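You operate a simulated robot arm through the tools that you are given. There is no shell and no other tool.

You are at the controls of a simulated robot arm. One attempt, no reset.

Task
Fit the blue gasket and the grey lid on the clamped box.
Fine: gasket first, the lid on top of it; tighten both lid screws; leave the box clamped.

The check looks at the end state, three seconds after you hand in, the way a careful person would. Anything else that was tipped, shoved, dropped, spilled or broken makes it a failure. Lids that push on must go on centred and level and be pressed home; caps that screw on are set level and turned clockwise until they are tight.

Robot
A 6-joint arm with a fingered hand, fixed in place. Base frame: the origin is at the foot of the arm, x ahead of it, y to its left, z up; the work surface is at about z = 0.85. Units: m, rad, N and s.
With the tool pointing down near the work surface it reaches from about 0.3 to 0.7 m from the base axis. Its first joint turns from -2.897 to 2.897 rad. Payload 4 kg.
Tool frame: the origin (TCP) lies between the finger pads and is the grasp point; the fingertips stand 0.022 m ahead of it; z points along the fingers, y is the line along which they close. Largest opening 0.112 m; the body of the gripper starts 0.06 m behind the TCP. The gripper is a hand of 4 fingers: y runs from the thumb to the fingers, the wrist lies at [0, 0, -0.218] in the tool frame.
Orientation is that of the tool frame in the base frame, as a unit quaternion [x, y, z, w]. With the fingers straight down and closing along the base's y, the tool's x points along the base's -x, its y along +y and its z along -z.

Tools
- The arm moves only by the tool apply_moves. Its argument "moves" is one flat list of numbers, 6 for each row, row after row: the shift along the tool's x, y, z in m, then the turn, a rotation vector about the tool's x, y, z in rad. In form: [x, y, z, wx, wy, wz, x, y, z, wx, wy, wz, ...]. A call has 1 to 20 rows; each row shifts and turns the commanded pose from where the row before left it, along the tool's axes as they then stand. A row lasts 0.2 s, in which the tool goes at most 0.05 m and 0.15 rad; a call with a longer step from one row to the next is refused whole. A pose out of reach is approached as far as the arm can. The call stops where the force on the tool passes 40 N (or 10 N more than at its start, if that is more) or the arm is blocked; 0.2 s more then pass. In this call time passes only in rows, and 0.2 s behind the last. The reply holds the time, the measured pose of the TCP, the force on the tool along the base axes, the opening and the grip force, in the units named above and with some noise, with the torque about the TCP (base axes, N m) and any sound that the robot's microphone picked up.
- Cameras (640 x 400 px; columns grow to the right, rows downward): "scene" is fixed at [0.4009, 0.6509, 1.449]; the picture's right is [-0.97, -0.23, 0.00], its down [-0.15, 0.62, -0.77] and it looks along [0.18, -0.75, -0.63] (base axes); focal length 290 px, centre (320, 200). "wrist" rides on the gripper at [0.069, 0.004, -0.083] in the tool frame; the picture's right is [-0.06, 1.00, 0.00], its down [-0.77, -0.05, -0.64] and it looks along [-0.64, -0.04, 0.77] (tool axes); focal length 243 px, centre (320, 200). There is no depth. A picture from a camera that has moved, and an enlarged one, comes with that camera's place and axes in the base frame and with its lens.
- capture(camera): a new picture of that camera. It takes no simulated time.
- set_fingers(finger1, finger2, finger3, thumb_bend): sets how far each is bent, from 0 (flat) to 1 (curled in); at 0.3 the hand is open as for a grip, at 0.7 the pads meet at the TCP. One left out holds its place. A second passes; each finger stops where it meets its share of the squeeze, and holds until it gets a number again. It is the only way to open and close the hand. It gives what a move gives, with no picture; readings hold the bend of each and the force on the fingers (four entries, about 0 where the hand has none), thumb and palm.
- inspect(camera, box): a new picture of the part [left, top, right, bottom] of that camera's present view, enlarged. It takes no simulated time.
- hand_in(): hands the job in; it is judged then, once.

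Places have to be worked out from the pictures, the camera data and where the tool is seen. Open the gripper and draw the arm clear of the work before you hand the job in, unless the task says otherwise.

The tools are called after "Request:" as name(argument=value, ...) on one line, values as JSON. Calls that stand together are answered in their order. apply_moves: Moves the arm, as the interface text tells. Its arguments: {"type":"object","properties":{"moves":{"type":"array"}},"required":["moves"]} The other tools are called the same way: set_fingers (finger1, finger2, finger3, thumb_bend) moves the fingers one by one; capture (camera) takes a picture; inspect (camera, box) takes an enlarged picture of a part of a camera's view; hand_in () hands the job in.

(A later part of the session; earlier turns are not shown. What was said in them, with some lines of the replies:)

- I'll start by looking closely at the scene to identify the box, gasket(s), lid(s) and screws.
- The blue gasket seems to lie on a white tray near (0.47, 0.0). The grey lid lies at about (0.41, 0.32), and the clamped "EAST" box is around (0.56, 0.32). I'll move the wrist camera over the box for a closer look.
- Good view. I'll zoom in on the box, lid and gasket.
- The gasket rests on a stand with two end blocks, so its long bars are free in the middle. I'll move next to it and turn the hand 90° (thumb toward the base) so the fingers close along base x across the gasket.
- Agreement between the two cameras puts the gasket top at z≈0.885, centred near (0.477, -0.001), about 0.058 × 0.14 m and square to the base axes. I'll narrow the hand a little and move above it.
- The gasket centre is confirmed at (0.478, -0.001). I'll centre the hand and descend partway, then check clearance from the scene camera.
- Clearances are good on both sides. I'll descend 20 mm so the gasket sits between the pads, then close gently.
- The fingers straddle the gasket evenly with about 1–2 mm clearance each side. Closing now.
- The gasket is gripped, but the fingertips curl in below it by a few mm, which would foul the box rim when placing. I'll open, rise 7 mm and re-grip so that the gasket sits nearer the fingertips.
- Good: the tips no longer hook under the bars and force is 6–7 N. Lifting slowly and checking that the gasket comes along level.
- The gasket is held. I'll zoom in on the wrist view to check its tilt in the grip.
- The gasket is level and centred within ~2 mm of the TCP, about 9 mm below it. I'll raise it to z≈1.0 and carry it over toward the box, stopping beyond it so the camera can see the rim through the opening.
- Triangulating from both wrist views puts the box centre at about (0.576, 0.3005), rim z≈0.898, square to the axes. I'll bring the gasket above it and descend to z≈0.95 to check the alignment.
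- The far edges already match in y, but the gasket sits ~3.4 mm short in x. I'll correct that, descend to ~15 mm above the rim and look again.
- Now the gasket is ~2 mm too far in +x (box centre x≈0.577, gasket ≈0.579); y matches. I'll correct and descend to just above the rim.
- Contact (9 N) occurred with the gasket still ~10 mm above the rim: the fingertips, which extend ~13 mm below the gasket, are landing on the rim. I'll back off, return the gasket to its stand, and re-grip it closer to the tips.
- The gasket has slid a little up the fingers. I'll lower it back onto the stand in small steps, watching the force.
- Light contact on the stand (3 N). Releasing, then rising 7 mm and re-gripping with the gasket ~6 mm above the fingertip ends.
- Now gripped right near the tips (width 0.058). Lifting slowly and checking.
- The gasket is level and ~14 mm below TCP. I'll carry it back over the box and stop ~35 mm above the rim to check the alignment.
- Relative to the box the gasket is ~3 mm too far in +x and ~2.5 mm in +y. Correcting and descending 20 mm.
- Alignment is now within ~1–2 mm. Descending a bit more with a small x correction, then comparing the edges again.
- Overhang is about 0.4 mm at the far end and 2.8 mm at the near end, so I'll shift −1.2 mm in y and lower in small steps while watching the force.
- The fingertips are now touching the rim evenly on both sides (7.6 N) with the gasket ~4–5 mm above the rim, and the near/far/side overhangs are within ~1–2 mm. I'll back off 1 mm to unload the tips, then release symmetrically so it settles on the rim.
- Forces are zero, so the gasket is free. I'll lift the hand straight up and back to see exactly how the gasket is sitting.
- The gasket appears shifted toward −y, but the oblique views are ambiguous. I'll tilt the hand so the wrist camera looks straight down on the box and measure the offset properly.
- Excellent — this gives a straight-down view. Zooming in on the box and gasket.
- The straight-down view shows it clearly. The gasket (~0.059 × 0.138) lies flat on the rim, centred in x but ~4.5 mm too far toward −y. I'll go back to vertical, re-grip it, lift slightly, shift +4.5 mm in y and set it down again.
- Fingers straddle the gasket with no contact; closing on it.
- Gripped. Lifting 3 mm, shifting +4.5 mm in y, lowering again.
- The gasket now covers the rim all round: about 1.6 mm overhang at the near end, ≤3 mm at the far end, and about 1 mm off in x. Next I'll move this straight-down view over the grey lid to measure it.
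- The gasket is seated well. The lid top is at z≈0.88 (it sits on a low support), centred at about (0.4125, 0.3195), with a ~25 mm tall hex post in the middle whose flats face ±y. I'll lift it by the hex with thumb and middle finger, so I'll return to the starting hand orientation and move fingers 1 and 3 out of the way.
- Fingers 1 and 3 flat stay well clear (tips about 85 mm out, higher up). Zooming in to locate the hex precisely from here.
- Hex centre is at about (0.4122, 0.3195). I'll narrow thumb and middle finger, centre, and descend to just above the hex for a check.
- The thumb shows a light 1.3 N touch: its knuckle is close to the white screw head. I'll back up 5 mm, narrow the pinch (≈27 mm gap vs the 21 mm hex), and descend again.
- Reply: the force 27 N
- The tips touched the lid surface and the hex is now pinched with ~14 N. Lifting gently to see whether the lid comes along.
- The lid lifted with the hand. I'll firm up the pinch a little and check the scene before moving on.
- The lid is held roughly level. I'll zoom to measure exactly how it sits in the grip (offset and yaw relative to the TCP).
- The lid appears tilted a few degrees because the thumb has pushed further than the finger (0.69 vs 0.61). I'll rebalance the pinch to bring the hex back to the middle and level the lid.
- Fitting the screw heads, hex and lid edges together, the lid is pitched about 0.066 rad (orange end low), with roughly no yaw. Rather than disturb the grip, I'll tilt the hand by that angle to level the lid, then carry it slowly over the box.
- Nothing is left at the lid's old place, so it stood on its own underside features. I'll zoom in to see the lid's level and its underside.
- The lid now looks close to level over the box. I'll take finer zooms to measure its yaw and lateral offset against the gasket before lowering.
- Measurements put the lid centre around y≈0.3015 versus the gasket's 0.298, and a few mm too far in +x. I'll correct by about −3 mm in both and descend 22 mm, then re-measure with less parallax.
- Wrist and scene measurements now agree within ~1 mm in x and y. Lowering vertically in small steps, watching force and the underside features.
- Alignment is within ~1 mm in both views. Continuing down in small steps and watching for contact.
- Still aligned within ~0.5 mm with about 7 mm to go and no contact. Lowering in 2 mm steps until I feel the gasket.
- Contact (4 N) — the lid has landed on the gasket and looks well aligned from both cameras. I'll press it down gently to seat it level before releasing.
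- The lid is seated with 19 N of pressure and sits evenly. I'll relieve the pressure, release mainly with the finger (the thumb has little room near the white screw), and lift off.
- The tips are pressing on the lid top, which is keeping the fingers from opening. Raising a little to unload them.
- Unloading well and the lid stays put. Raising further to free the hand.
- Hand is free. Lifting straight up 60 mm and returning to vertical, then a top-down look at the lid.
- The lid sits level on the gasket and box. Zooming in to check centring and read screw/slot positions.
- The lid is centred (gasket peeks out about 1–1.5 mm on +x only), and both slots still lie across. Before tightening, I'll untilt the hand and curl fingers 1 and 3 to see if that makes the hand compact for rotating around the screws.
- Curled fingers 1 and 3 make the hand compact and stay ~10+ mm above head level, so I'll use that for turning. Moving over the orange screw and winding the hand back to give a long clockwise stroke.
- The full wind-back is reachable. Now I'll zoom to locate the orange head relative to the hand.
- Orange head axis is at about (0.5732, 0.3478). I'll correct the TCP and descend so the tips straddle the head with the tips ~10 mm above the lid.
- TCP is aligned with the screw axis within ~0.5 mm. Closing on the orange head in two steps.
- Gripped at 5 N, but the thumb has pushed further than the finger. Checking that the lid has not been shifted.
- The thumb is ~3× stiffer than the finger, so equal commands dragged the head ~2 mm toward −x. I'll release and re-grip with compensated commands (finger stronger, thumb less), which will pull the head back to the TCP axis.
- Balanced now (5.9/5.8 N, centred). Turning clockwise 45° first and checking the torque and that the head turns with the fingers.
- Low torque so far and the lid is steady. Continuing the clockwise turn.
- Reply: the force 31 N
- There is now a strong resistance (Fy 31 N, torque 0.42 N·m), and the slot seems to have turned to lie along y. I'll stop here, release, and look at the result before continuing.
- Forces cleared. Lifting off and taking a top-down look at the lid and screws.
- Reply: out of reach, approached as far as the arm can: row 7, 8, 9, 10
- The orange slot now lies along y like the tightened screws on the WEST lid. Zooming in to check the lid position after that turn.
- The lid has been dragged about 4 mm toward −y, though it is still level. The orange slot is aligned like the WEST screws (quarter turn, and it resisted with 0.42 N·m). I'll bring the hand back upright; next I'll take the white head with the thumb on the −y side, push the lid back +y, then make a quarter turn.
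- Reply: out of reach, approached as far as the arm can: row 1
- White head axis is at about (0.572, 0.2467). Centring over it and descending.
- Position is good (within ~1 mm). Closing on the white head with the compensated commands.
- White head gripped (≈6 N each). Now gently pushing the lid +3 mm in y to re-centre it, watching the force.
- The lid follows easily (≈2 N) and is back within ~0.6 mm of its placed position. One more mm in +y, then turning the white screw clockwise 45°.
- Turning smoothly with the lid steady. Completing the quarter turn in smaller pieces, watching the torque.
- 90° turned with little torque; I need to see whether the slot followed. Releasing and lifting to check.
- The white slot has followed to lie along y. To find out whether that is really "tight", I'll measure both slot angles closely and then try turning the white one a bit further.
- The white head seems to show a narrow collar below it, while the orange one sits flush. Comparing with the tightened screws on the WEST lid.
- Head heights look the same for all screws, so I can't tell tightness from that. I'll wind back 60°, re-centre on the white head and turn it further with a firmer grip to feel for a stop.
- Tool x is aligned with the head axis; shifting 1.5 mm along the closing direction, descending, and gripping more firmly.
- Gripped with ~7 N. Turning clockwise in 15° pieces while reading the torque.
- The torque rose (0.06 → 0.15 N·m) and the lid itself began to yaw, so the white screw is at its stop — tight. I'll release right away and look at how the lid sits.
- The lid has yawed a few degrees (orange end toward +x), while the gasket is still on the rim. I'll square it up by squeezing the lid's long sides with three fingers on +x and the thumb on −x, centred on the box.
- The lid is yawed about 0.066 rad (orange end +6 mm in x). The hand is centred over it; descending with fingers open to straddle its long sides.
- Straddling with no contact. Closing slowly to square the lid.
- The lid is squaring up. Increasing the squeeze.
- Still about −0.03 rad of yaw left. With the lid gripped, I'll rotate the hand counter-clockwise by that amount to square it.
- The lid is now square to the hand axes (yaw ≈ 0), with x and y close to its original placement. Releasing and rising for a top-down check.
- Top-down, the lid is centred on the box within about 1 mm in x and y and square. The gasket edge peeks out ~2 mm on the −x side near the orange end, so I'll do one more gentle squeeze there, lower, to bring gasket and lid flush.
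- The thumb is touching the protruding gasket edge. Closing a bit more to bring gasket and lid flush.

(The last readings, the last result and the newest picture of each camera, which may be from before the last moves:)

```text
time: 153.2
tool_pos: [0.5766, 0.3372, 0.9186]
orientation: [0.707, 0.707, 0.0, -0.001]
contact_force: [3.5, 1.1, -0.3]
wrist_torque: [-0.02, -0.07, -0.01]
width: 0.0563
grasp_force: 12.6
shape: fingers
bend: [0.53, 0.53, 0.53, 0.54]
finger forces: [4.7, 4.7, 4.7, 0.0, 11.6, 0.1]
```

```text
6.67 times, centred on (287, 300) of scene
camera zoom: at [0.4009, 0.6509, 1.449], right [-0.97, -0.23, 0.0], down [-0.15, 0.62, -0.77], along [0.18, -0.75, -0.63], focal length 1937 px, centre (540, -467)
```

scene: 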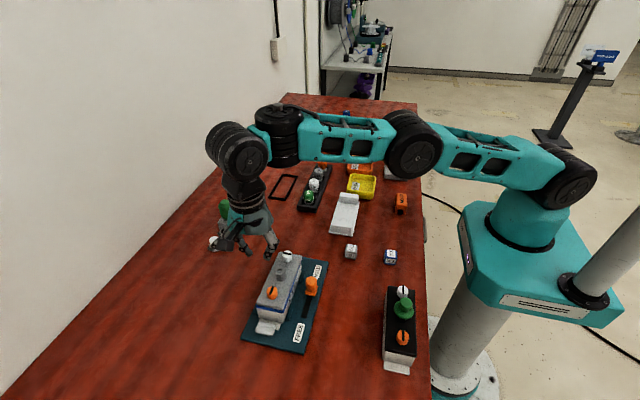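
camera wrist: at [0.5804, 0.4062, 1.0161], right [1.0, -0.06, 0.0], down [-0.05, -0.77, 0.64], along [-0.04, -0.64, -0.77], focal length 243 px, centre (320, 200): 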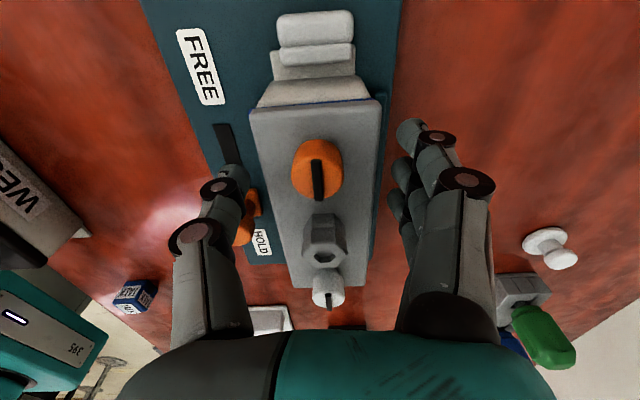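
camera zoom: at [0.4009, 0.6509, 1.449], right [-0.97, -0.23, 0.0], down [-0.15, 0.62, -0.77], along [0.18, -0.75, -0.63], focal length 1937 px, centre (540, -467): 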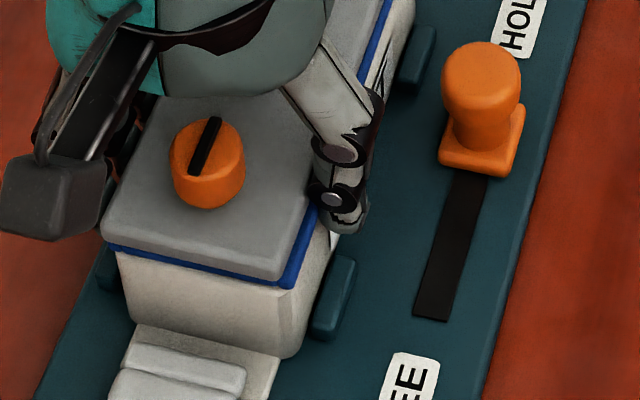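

Measured directly at the near end: box centre x≈0.5736, gasket −0.9 mm (fine), lid +2.2 mm. With the lid still gripped I'll shift it −2 mm in x.

Request:
apply_moves(moves=[0, -0.001, 0, 0, 0, 0, 0, -0.001, 0, 0, 0, 0, 0, 0, 0, 0, 0, 0])

Request:
inspect(camera="wrist", box=[160, 60, 480, 260])

Request:
inspect(camera="scene", box=[250, 270, 324, 330])

```text
time: 154.0
tool_pos: [0.5749, 0.3358, 0.9185]
orientation: [0.707, 0.707, 0.001, -0.001]
contact_force: [10.0, 2.3, 0.7]
wrist_torque: [0.06, -0.22, 0.02]
width: 0.0562
grasp_force: 13.6
shape: fingers
bend: [0.53, 0.53, 0.52, 0.55]
finger forces: [6.1, 6.0, 6.1, 0.0, 9.9, 0.0]
```

```text
2.00 times, centred on (320, 160) of wrist
camera zoom: at [0.5788, 0.4048, 1.0003], right [1.0, -0.06, 0.0], down [-0.05, -0.77, 0.64], along [-0.04, -0.64, -0.77], focal length 485 px, centre (320, 280)
```

zoom: 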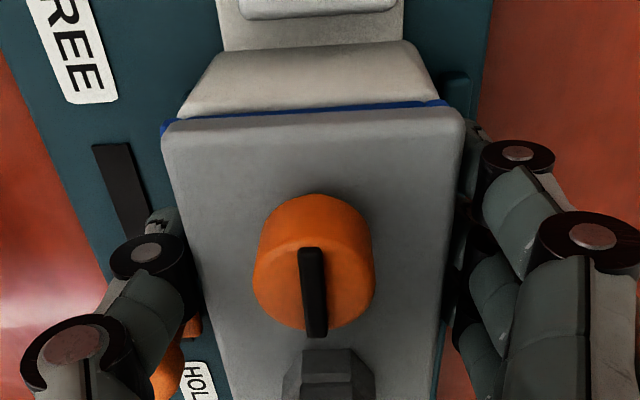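

```text
6.67 times, centred on (287, 300) of scene
camera zoom: at [0.4009, 0.6509, 1.449], right [-0.97, -0.23, 0.0], down [-0.15, 0.62, -0.77], along [0.18, -0.75, -0.63], focal length 1937 px, centre (540, -467)
```

zoom: 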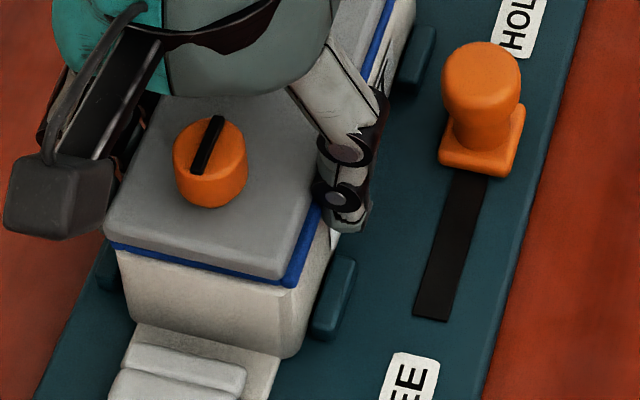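

The hand meets ~10 N because the low fingertips are bearing on the box wall. I'll release, raise 6 mm so only the lid is held, and shift it again.

Request:
set_fingers(finger1=0.46, finger2=0.46, finger3=0.46, thumb_bend=0.46)

Request:
apply_moves(moves=[-0.018, 0, -0.007, 0, 0, 0, -0.018, 0.001, 0, 0, 0, 0, 0, 0, 0, 0, 0, 0])

Request:
set_fingers(finger1=0.56, finger2=0.56, finger3=0.56, thumb_bend=0.56)

Request:
inspect(camera="wrist", box=[160, 0, 480, 200])

Request:
inspect(camera="scene", box=[250, 260, 324, 330])

```text
time: 155.0
tool_pos: [0.5749, 0.3364, 0.9182]
orientation: [0.707, 0.707, 0.0, 0.0]
contact_force: [0.4, 0.0, 0.2]
wrist_torque: [0.01, -0.01, 0.02]
width: 0.0682
grasp_force: 0.0
shape: fingers
bend: [0.46, 0.46, 0.46, 0.46]
finger forces: [0.0, 0.1, 0.1, 0.1, 0.1, 0.0]
```

```text
time: 155.8
tool_pos: [0.5749, 0.3, 0.9259]
orientation: [0.707, 0.707, 0.0, 0.0]
contact_force: [0.5, -0.3, 0.5]
wrist_torque: [0.01, -0.03, -0.05]
width: 0.068
grasp_force: 0.1
shape: fingers
bend: [0.46, 0.46, 0.46, 0.46]
finger forces: [0.0, 0.1, 0.0, 0.1, 0.1, 0.1]
```

```text
time: 156.8
tool_pos: [0.5748, 0.2982, 0.9262]
orientation: [0.707, 0.707, 0.0, 0.0]
contact_force: [0.8, -0.7, -0.9]
wrist_torque: [0.0, -0.03, 0.03]
width: 0.0576
grasp_force: 8.1
shape: fingers
bend: [0.51, 0.51, 0.51, 0.52]
finger forces: [2.5, 2.7, 2.8, 0.0, 7.5, 0.0]
```

```text
2.00 times, centred on (320, 100) of wrist
camera zoom: at [0.5791, 0.3683, 1.0069], right [1.0, -0.06, 0.0], down [-0.05, -0.77, 0.64], along [-0.04, -0.64, -0.77], focal length 485 px, centre (320, 400)
```

zoom: 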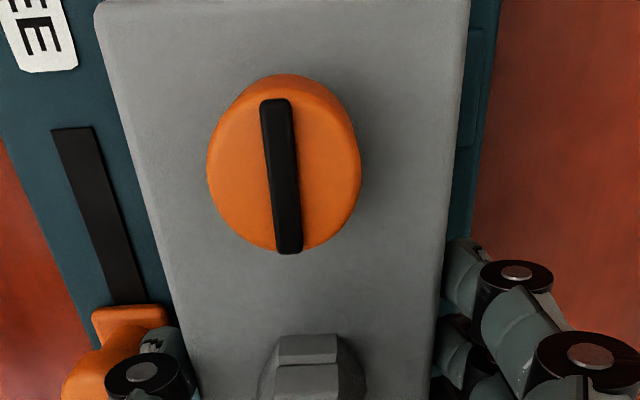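

```text
5.71 times, centred on (287, 295) of scene
camera zoom: at [0.4009, 0.6509, 1.449], right [-0.97, -0.23, 0.0], down [-0.15, 0.62, -0.77], along [0.18, -0.75, -0.63], focal length 1660 px, centre (509, -343)
```

zoom: 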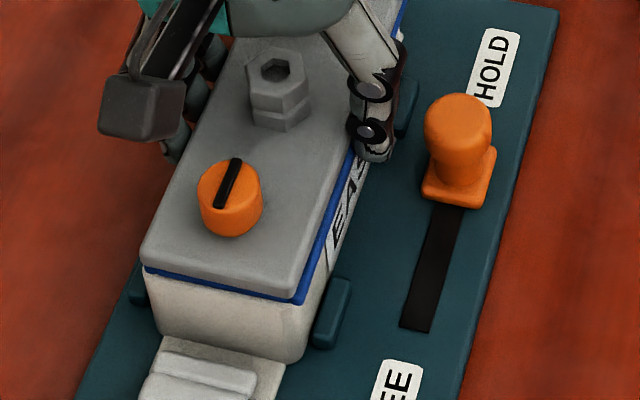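

Request:
apply_moves(moves=[0, -0.0015, 0, 0, 0, 0, 0, 0, 0, 0, 0, 0])

Request:
set_fingers(finger1=0.46, finger2=0.46, finger3=0.46, thumb_bend=0.46)

Request:
apply_moves(moves=[0, 0, -0.02, 0, 0, 0, 0, 0, -0.03, 0, 0, 0, 0, 0, -0.03, 0, 0, 0, 0, 0, -0.018, 0, 0, 0, 0, 0, 0, 0, 0.139, 0, 0, 0, 0, 0, 0.139, 0, 0, 0, 0, 0, 0.139, 0, 0, 0, 0, 0, 0.139, 0, 0, 0, 0, 0, 0.139, 0, 0, 0, 0, 0, 0, 0])

Request:
inspect(camera="wrist", box=[250, 80, 410, 180])

Request:
inspect(camera="wrist", box=[250, 200, 410, 300])

Request:
inspect(camera="scene", box=[244, 240, 332, 330])

```text
time: 157.4
tool_pos: [0.5742, 0.2995, 0.9249]
orientation: [0.708, 0.707, 0.001, 0.0]
contact_force: [3.0, -0.7, -0.3]
wrist_torque: [-0.01, -0.1, -0.01]
width: 0.058
grasp_force: 8.6
shape: fingers
bend: [0.51, 0.51, 0.51, 0.52]
finger forces: [3.3, 3.3, 3.3, 0.0, 7.1, 0.1]
```

```text
time: 158.4
tool_pos: [0.5736, 0.2993, 0.9252]
orientation: [0.707, 0.707, -0.001, -0.001]
contact_force: [0.3, -0.3, 0.0]
wrist_torque: [0.03, 0.02, 0.0]
width: 0.068
grasp_force: 0.1
shape: fingers
bend: [0.46, 0.46, 0.46, 0.46]
finger forces: [0.0, 0.1, 0.0, 0.1, 0.0, 0.0]
```

```text
time: 160.6
tool_pos: [0.5747, 0.2977, 1.0234]
orientation: [0.665, 0.664, 0.242, -0.241]
contact_force: [0.2, -1.2, 0.6]
wrist_torque: [0.0, 0.01, 0.01]
width: 0.0681
grasp_force: 0.2
shape: fingers
bend: [0.46, 0.46, 0.46, 0.46]
finger forces: [0.0, 0.1, 0.1, 0.0, 0.0, 0.0]
```

```text
4.00 times, centred on (330, 130) of wrist
camera zoom: at [0.5785, 0.298, 1.1301], right [1.0, -0.05, -0.04], down [-0.05, -1.0, 0.0], along [-0.04, 0.0, -1.0], focal length 970 px, centre (280, 480)
```

zoom: 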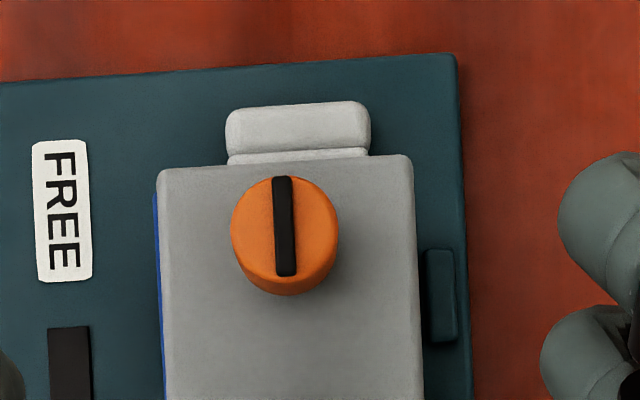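

```text
4.00 times, centred on (330, 250) of wrist
camera zoom: at [0.5785, 0.298, 1.1301], right [1.0, -0.05, -0.04], down [-0.05, -1.0, 0.0], along [-0.04, 0.0, -1.0], focal length 970 px, centre (280, 0)
```

zoom: 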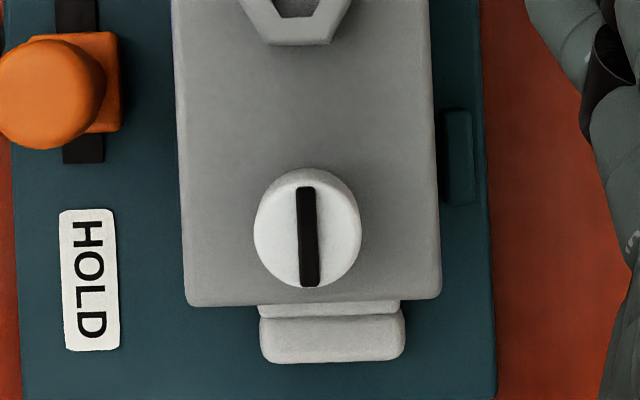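

```text
4.44 times, centred on (288, 285) of scene
camera zoom: at [0.4009, 0.6509, 1.449], right [-0.97, -0.23, 0.0], down [-0.15, 0.62, -0.77], along [0.18, -0.75, -0.63], focal length 1291 px, centre (462, -178)
```

zoom: 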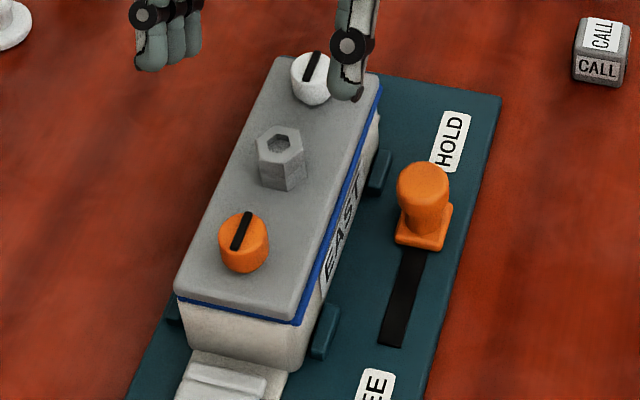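

Lid, gasket and box are now aligned within ~1 mm, both slots lie along y like the WEST reference, and the clamp is at HOLD. I'll return the hand upright and do one gentle press on the hex so the lid is fully home.

Request:
apply_moves(moves=[0, 0, 0, 0, -0.139, 0, 0, 0, 0, 0, -0.139, 0, 0, 0, 0, 0, -0.139, 0, 0, 0, 0, 0, -0.139, 0, 0, 0, 0, 0, -0.139, 0, 0, 0, 0, 0, 0, 0])

Request:
set_fingers(finger1=0.68, finger2=0.68, finger3=0.68, thumb_bend=0.68)

Request:
capture(camera="wrist")

Request:
inspect(camera="scene", box=[230, 200, 342, 320])

```text
time: 162.0
tool_pos: [0.5745, 0.2994, 1.0243]
orientation: [0.707, 0.707, 0.0, -0.001]
contact_force: [0.6, -0.3, 0.6]
wrist_torque: [0.02, 0.0, 0.03]
width: 0.0681
grasp_force: 0.0
shape: fingers
bend: [0.46, 0.46, 0.46, 0.46]
finger forces: [0.0, 0.1, 0.0, 0.0, 0.0, 0.1]
```

```text
time: 163.0
tool_pos: [0.5736, 0.3002, 1.0233]
orientation: [0.707, 0.707, 0.0, 0.0]
contact_force: [0.8, 1.1, 0.2]
wrist_torque: [-0.01, 0.0, 0.02]
width: 0.0135
grasp_force: 0.0
shape: fingers
bend: [0.68, 0.68, 0.68, 0.68]
finger forces: [0.0, 0.0, 0.0, 0.0, 0.0, 0.1]
```

```text
taken
camera wrist: at [0.5781, 0.3681, 1.1053], right [1.0, -0.06, 0.0], down [-0.05, -0.77, 0.64], along [-0.04, -0.64, -0.77], focal length 243 px, centre (320, 200)
```

wrist: 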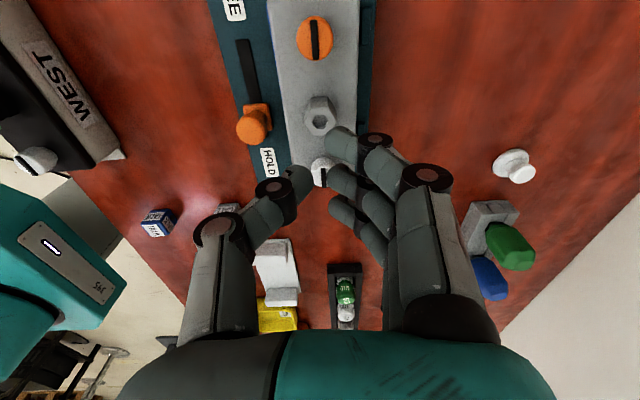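

```text
3.33 times, centred on (286, 260) of scene
camera zoom: at [0.4009, 0.6509, 1.449], right [-0.97, -0.23, 0.0], down [-0.15, 0.62, -0.77], along [0.18, -0.75, -0.63], focal length 968 px, centre (433, 0)
```

zoom: 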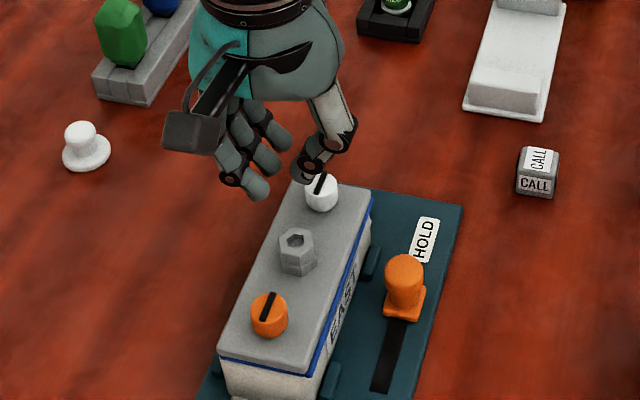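

Lid height matches the pressed state (z≈0.909) and it is level, so no further pressing is needed. I'll open the hand and draw the arm up and back to its starting area.

Request:
apply_moves(moves=[0, 0, -0.04, 0, 0, 0, 0, 0, -0.045, 0, 0, 0, 0, 0, -0.045, 0, 0, 0, 0, 0, -0.03, 0, 0, 0, -0.03, -0.018, 0, 0, 0, 0, -0.03, -0.018, 0, 0, 0, 0, -0.03, -0.018, 0, 0, 0, 0, -0.03, -0.018, 0, 0, 0, 0, -0.03, -0.018, 0, 0, 0, 0, -0.03, -0.018, 0, 0, 0, 0])

Request:
set_fingers(finger1=0.3, finger2=0.3, finger3=0.3, thumb_bend=0.3)

Request:
capture(camera="scene")

Request:
inspect(camera="scene", box=[240, 240, 336, 340])

Request:
inspect(camera="scene", box=[190, 120, 430, 270])

```text
time: 165.2
tool_pos: [0.4586, 0.1132, 1.1665]
orientation: [0.707, 0.707, 0.0, -0.001]
contact_force: [-0.4, -0.4, -0.8]
wrist_torque: [0.01, 0.0, -0.03]
width: 0.0132
grasp_force: 0.0
shape: fingers
bend: [0.68, 0.68, 0.68, 0.68]
finger forces: [0.0, 0.0, 0.0, 0.1, 0.1, 0.0]
out of reach, approached as far as the arm can: row 4
```

```text
time: 166.2
tool_pos: [0.4593, 0.1144, 1.1668]
orientation: [0.707, 0.708, 0.0, 0.0]
contact_force: [0.6, -0.4, 0.6]
wrist_torque: [0.0, 0.01, 0.02]
width: 0.113
grasp_force: 0.1
shape: fingers
bend: [0.3, 0.3, 0.3, 0.3]
finger forces: [0.0, 0.0, 0.0, 0.1, 0.0, 0.0]
```

```text
taken
```

scene: 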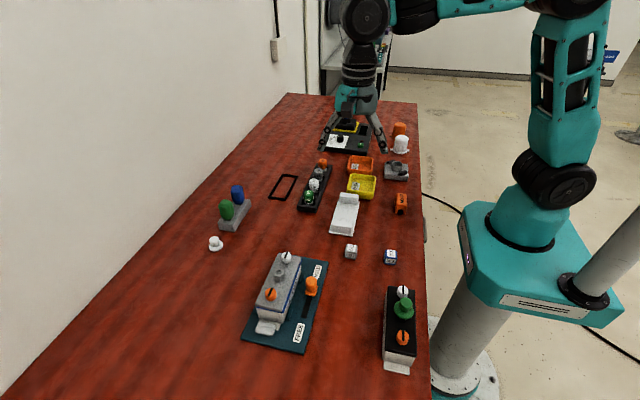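

```text
4.00 times, centred on (288, 290) of scene
camera zoom: at [0.4009, 0.6509, 1.449], right [-0.97, -0.23, 0.0], down [-0.15, 0.62, -0.77], along [0.18, -0.75, -0.63], focal length 1162 px, centre (448, -160)
```

zoom: 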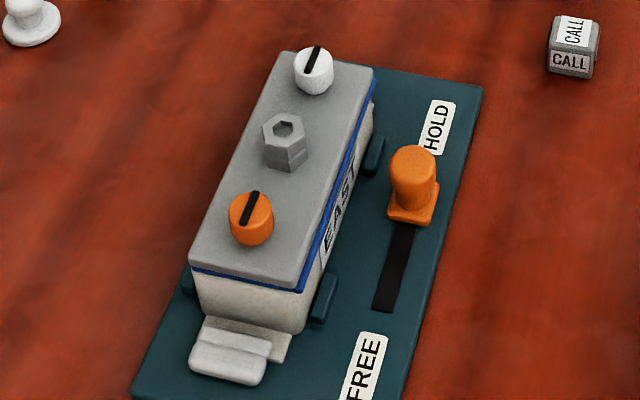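

```text
2.67 times, centred on (310, 195) of scene
camera zoom: at [0.4009, 0.6509, 1.449], right [-0.97, -0.23, 0.0], down [-0.15, 0.62, -0.77], along [0.18, -0.75, -0.63], focal length 775 px, centre (347, 213)
```

zoom: 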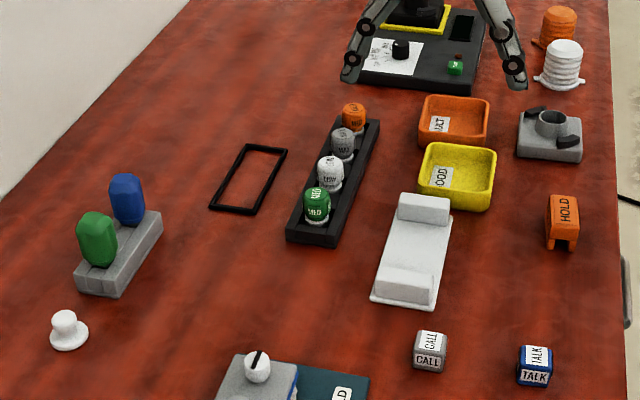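

Everything looks right in the scene view. The blue gasket sits under the grey lid on the EAST box, both screw slots match the tightened WEST lid, the clamp is at HOLD, other objects are undisturbed, and the hand is open and clear. Handing in.

Request:
hand_in()

```text
The job is handed in.
```

I fitted the blue gasket and the grey lid on the clamped EAST box, tightened both lid screws, and handed the job in. The result of the check hasn't been returned to me.

- **Gasket:** it sits on the box rim under the lid. At the orange-screw end it is about 1 mm off centre.
- **Lid:** it is level and square. By my camera estimates it is within about 1.5 mm of centre. It shifted a few millimetres while I turned each screw, and I pushed it back into place afterwards.
- **Screws:** each turned a quarter turn clockwise and then resisted further turning. Both slots now match the tightened screws on the WEST lid. The white screw took less torque (about 0.15 N·m) than the orange one (about 0.42 N·m), so it is the less certain of the two.
- **Clamp and surroundings:** the clamp is still at HOLD, and the other objects look undisturbed. The hand is open and clear of the work.
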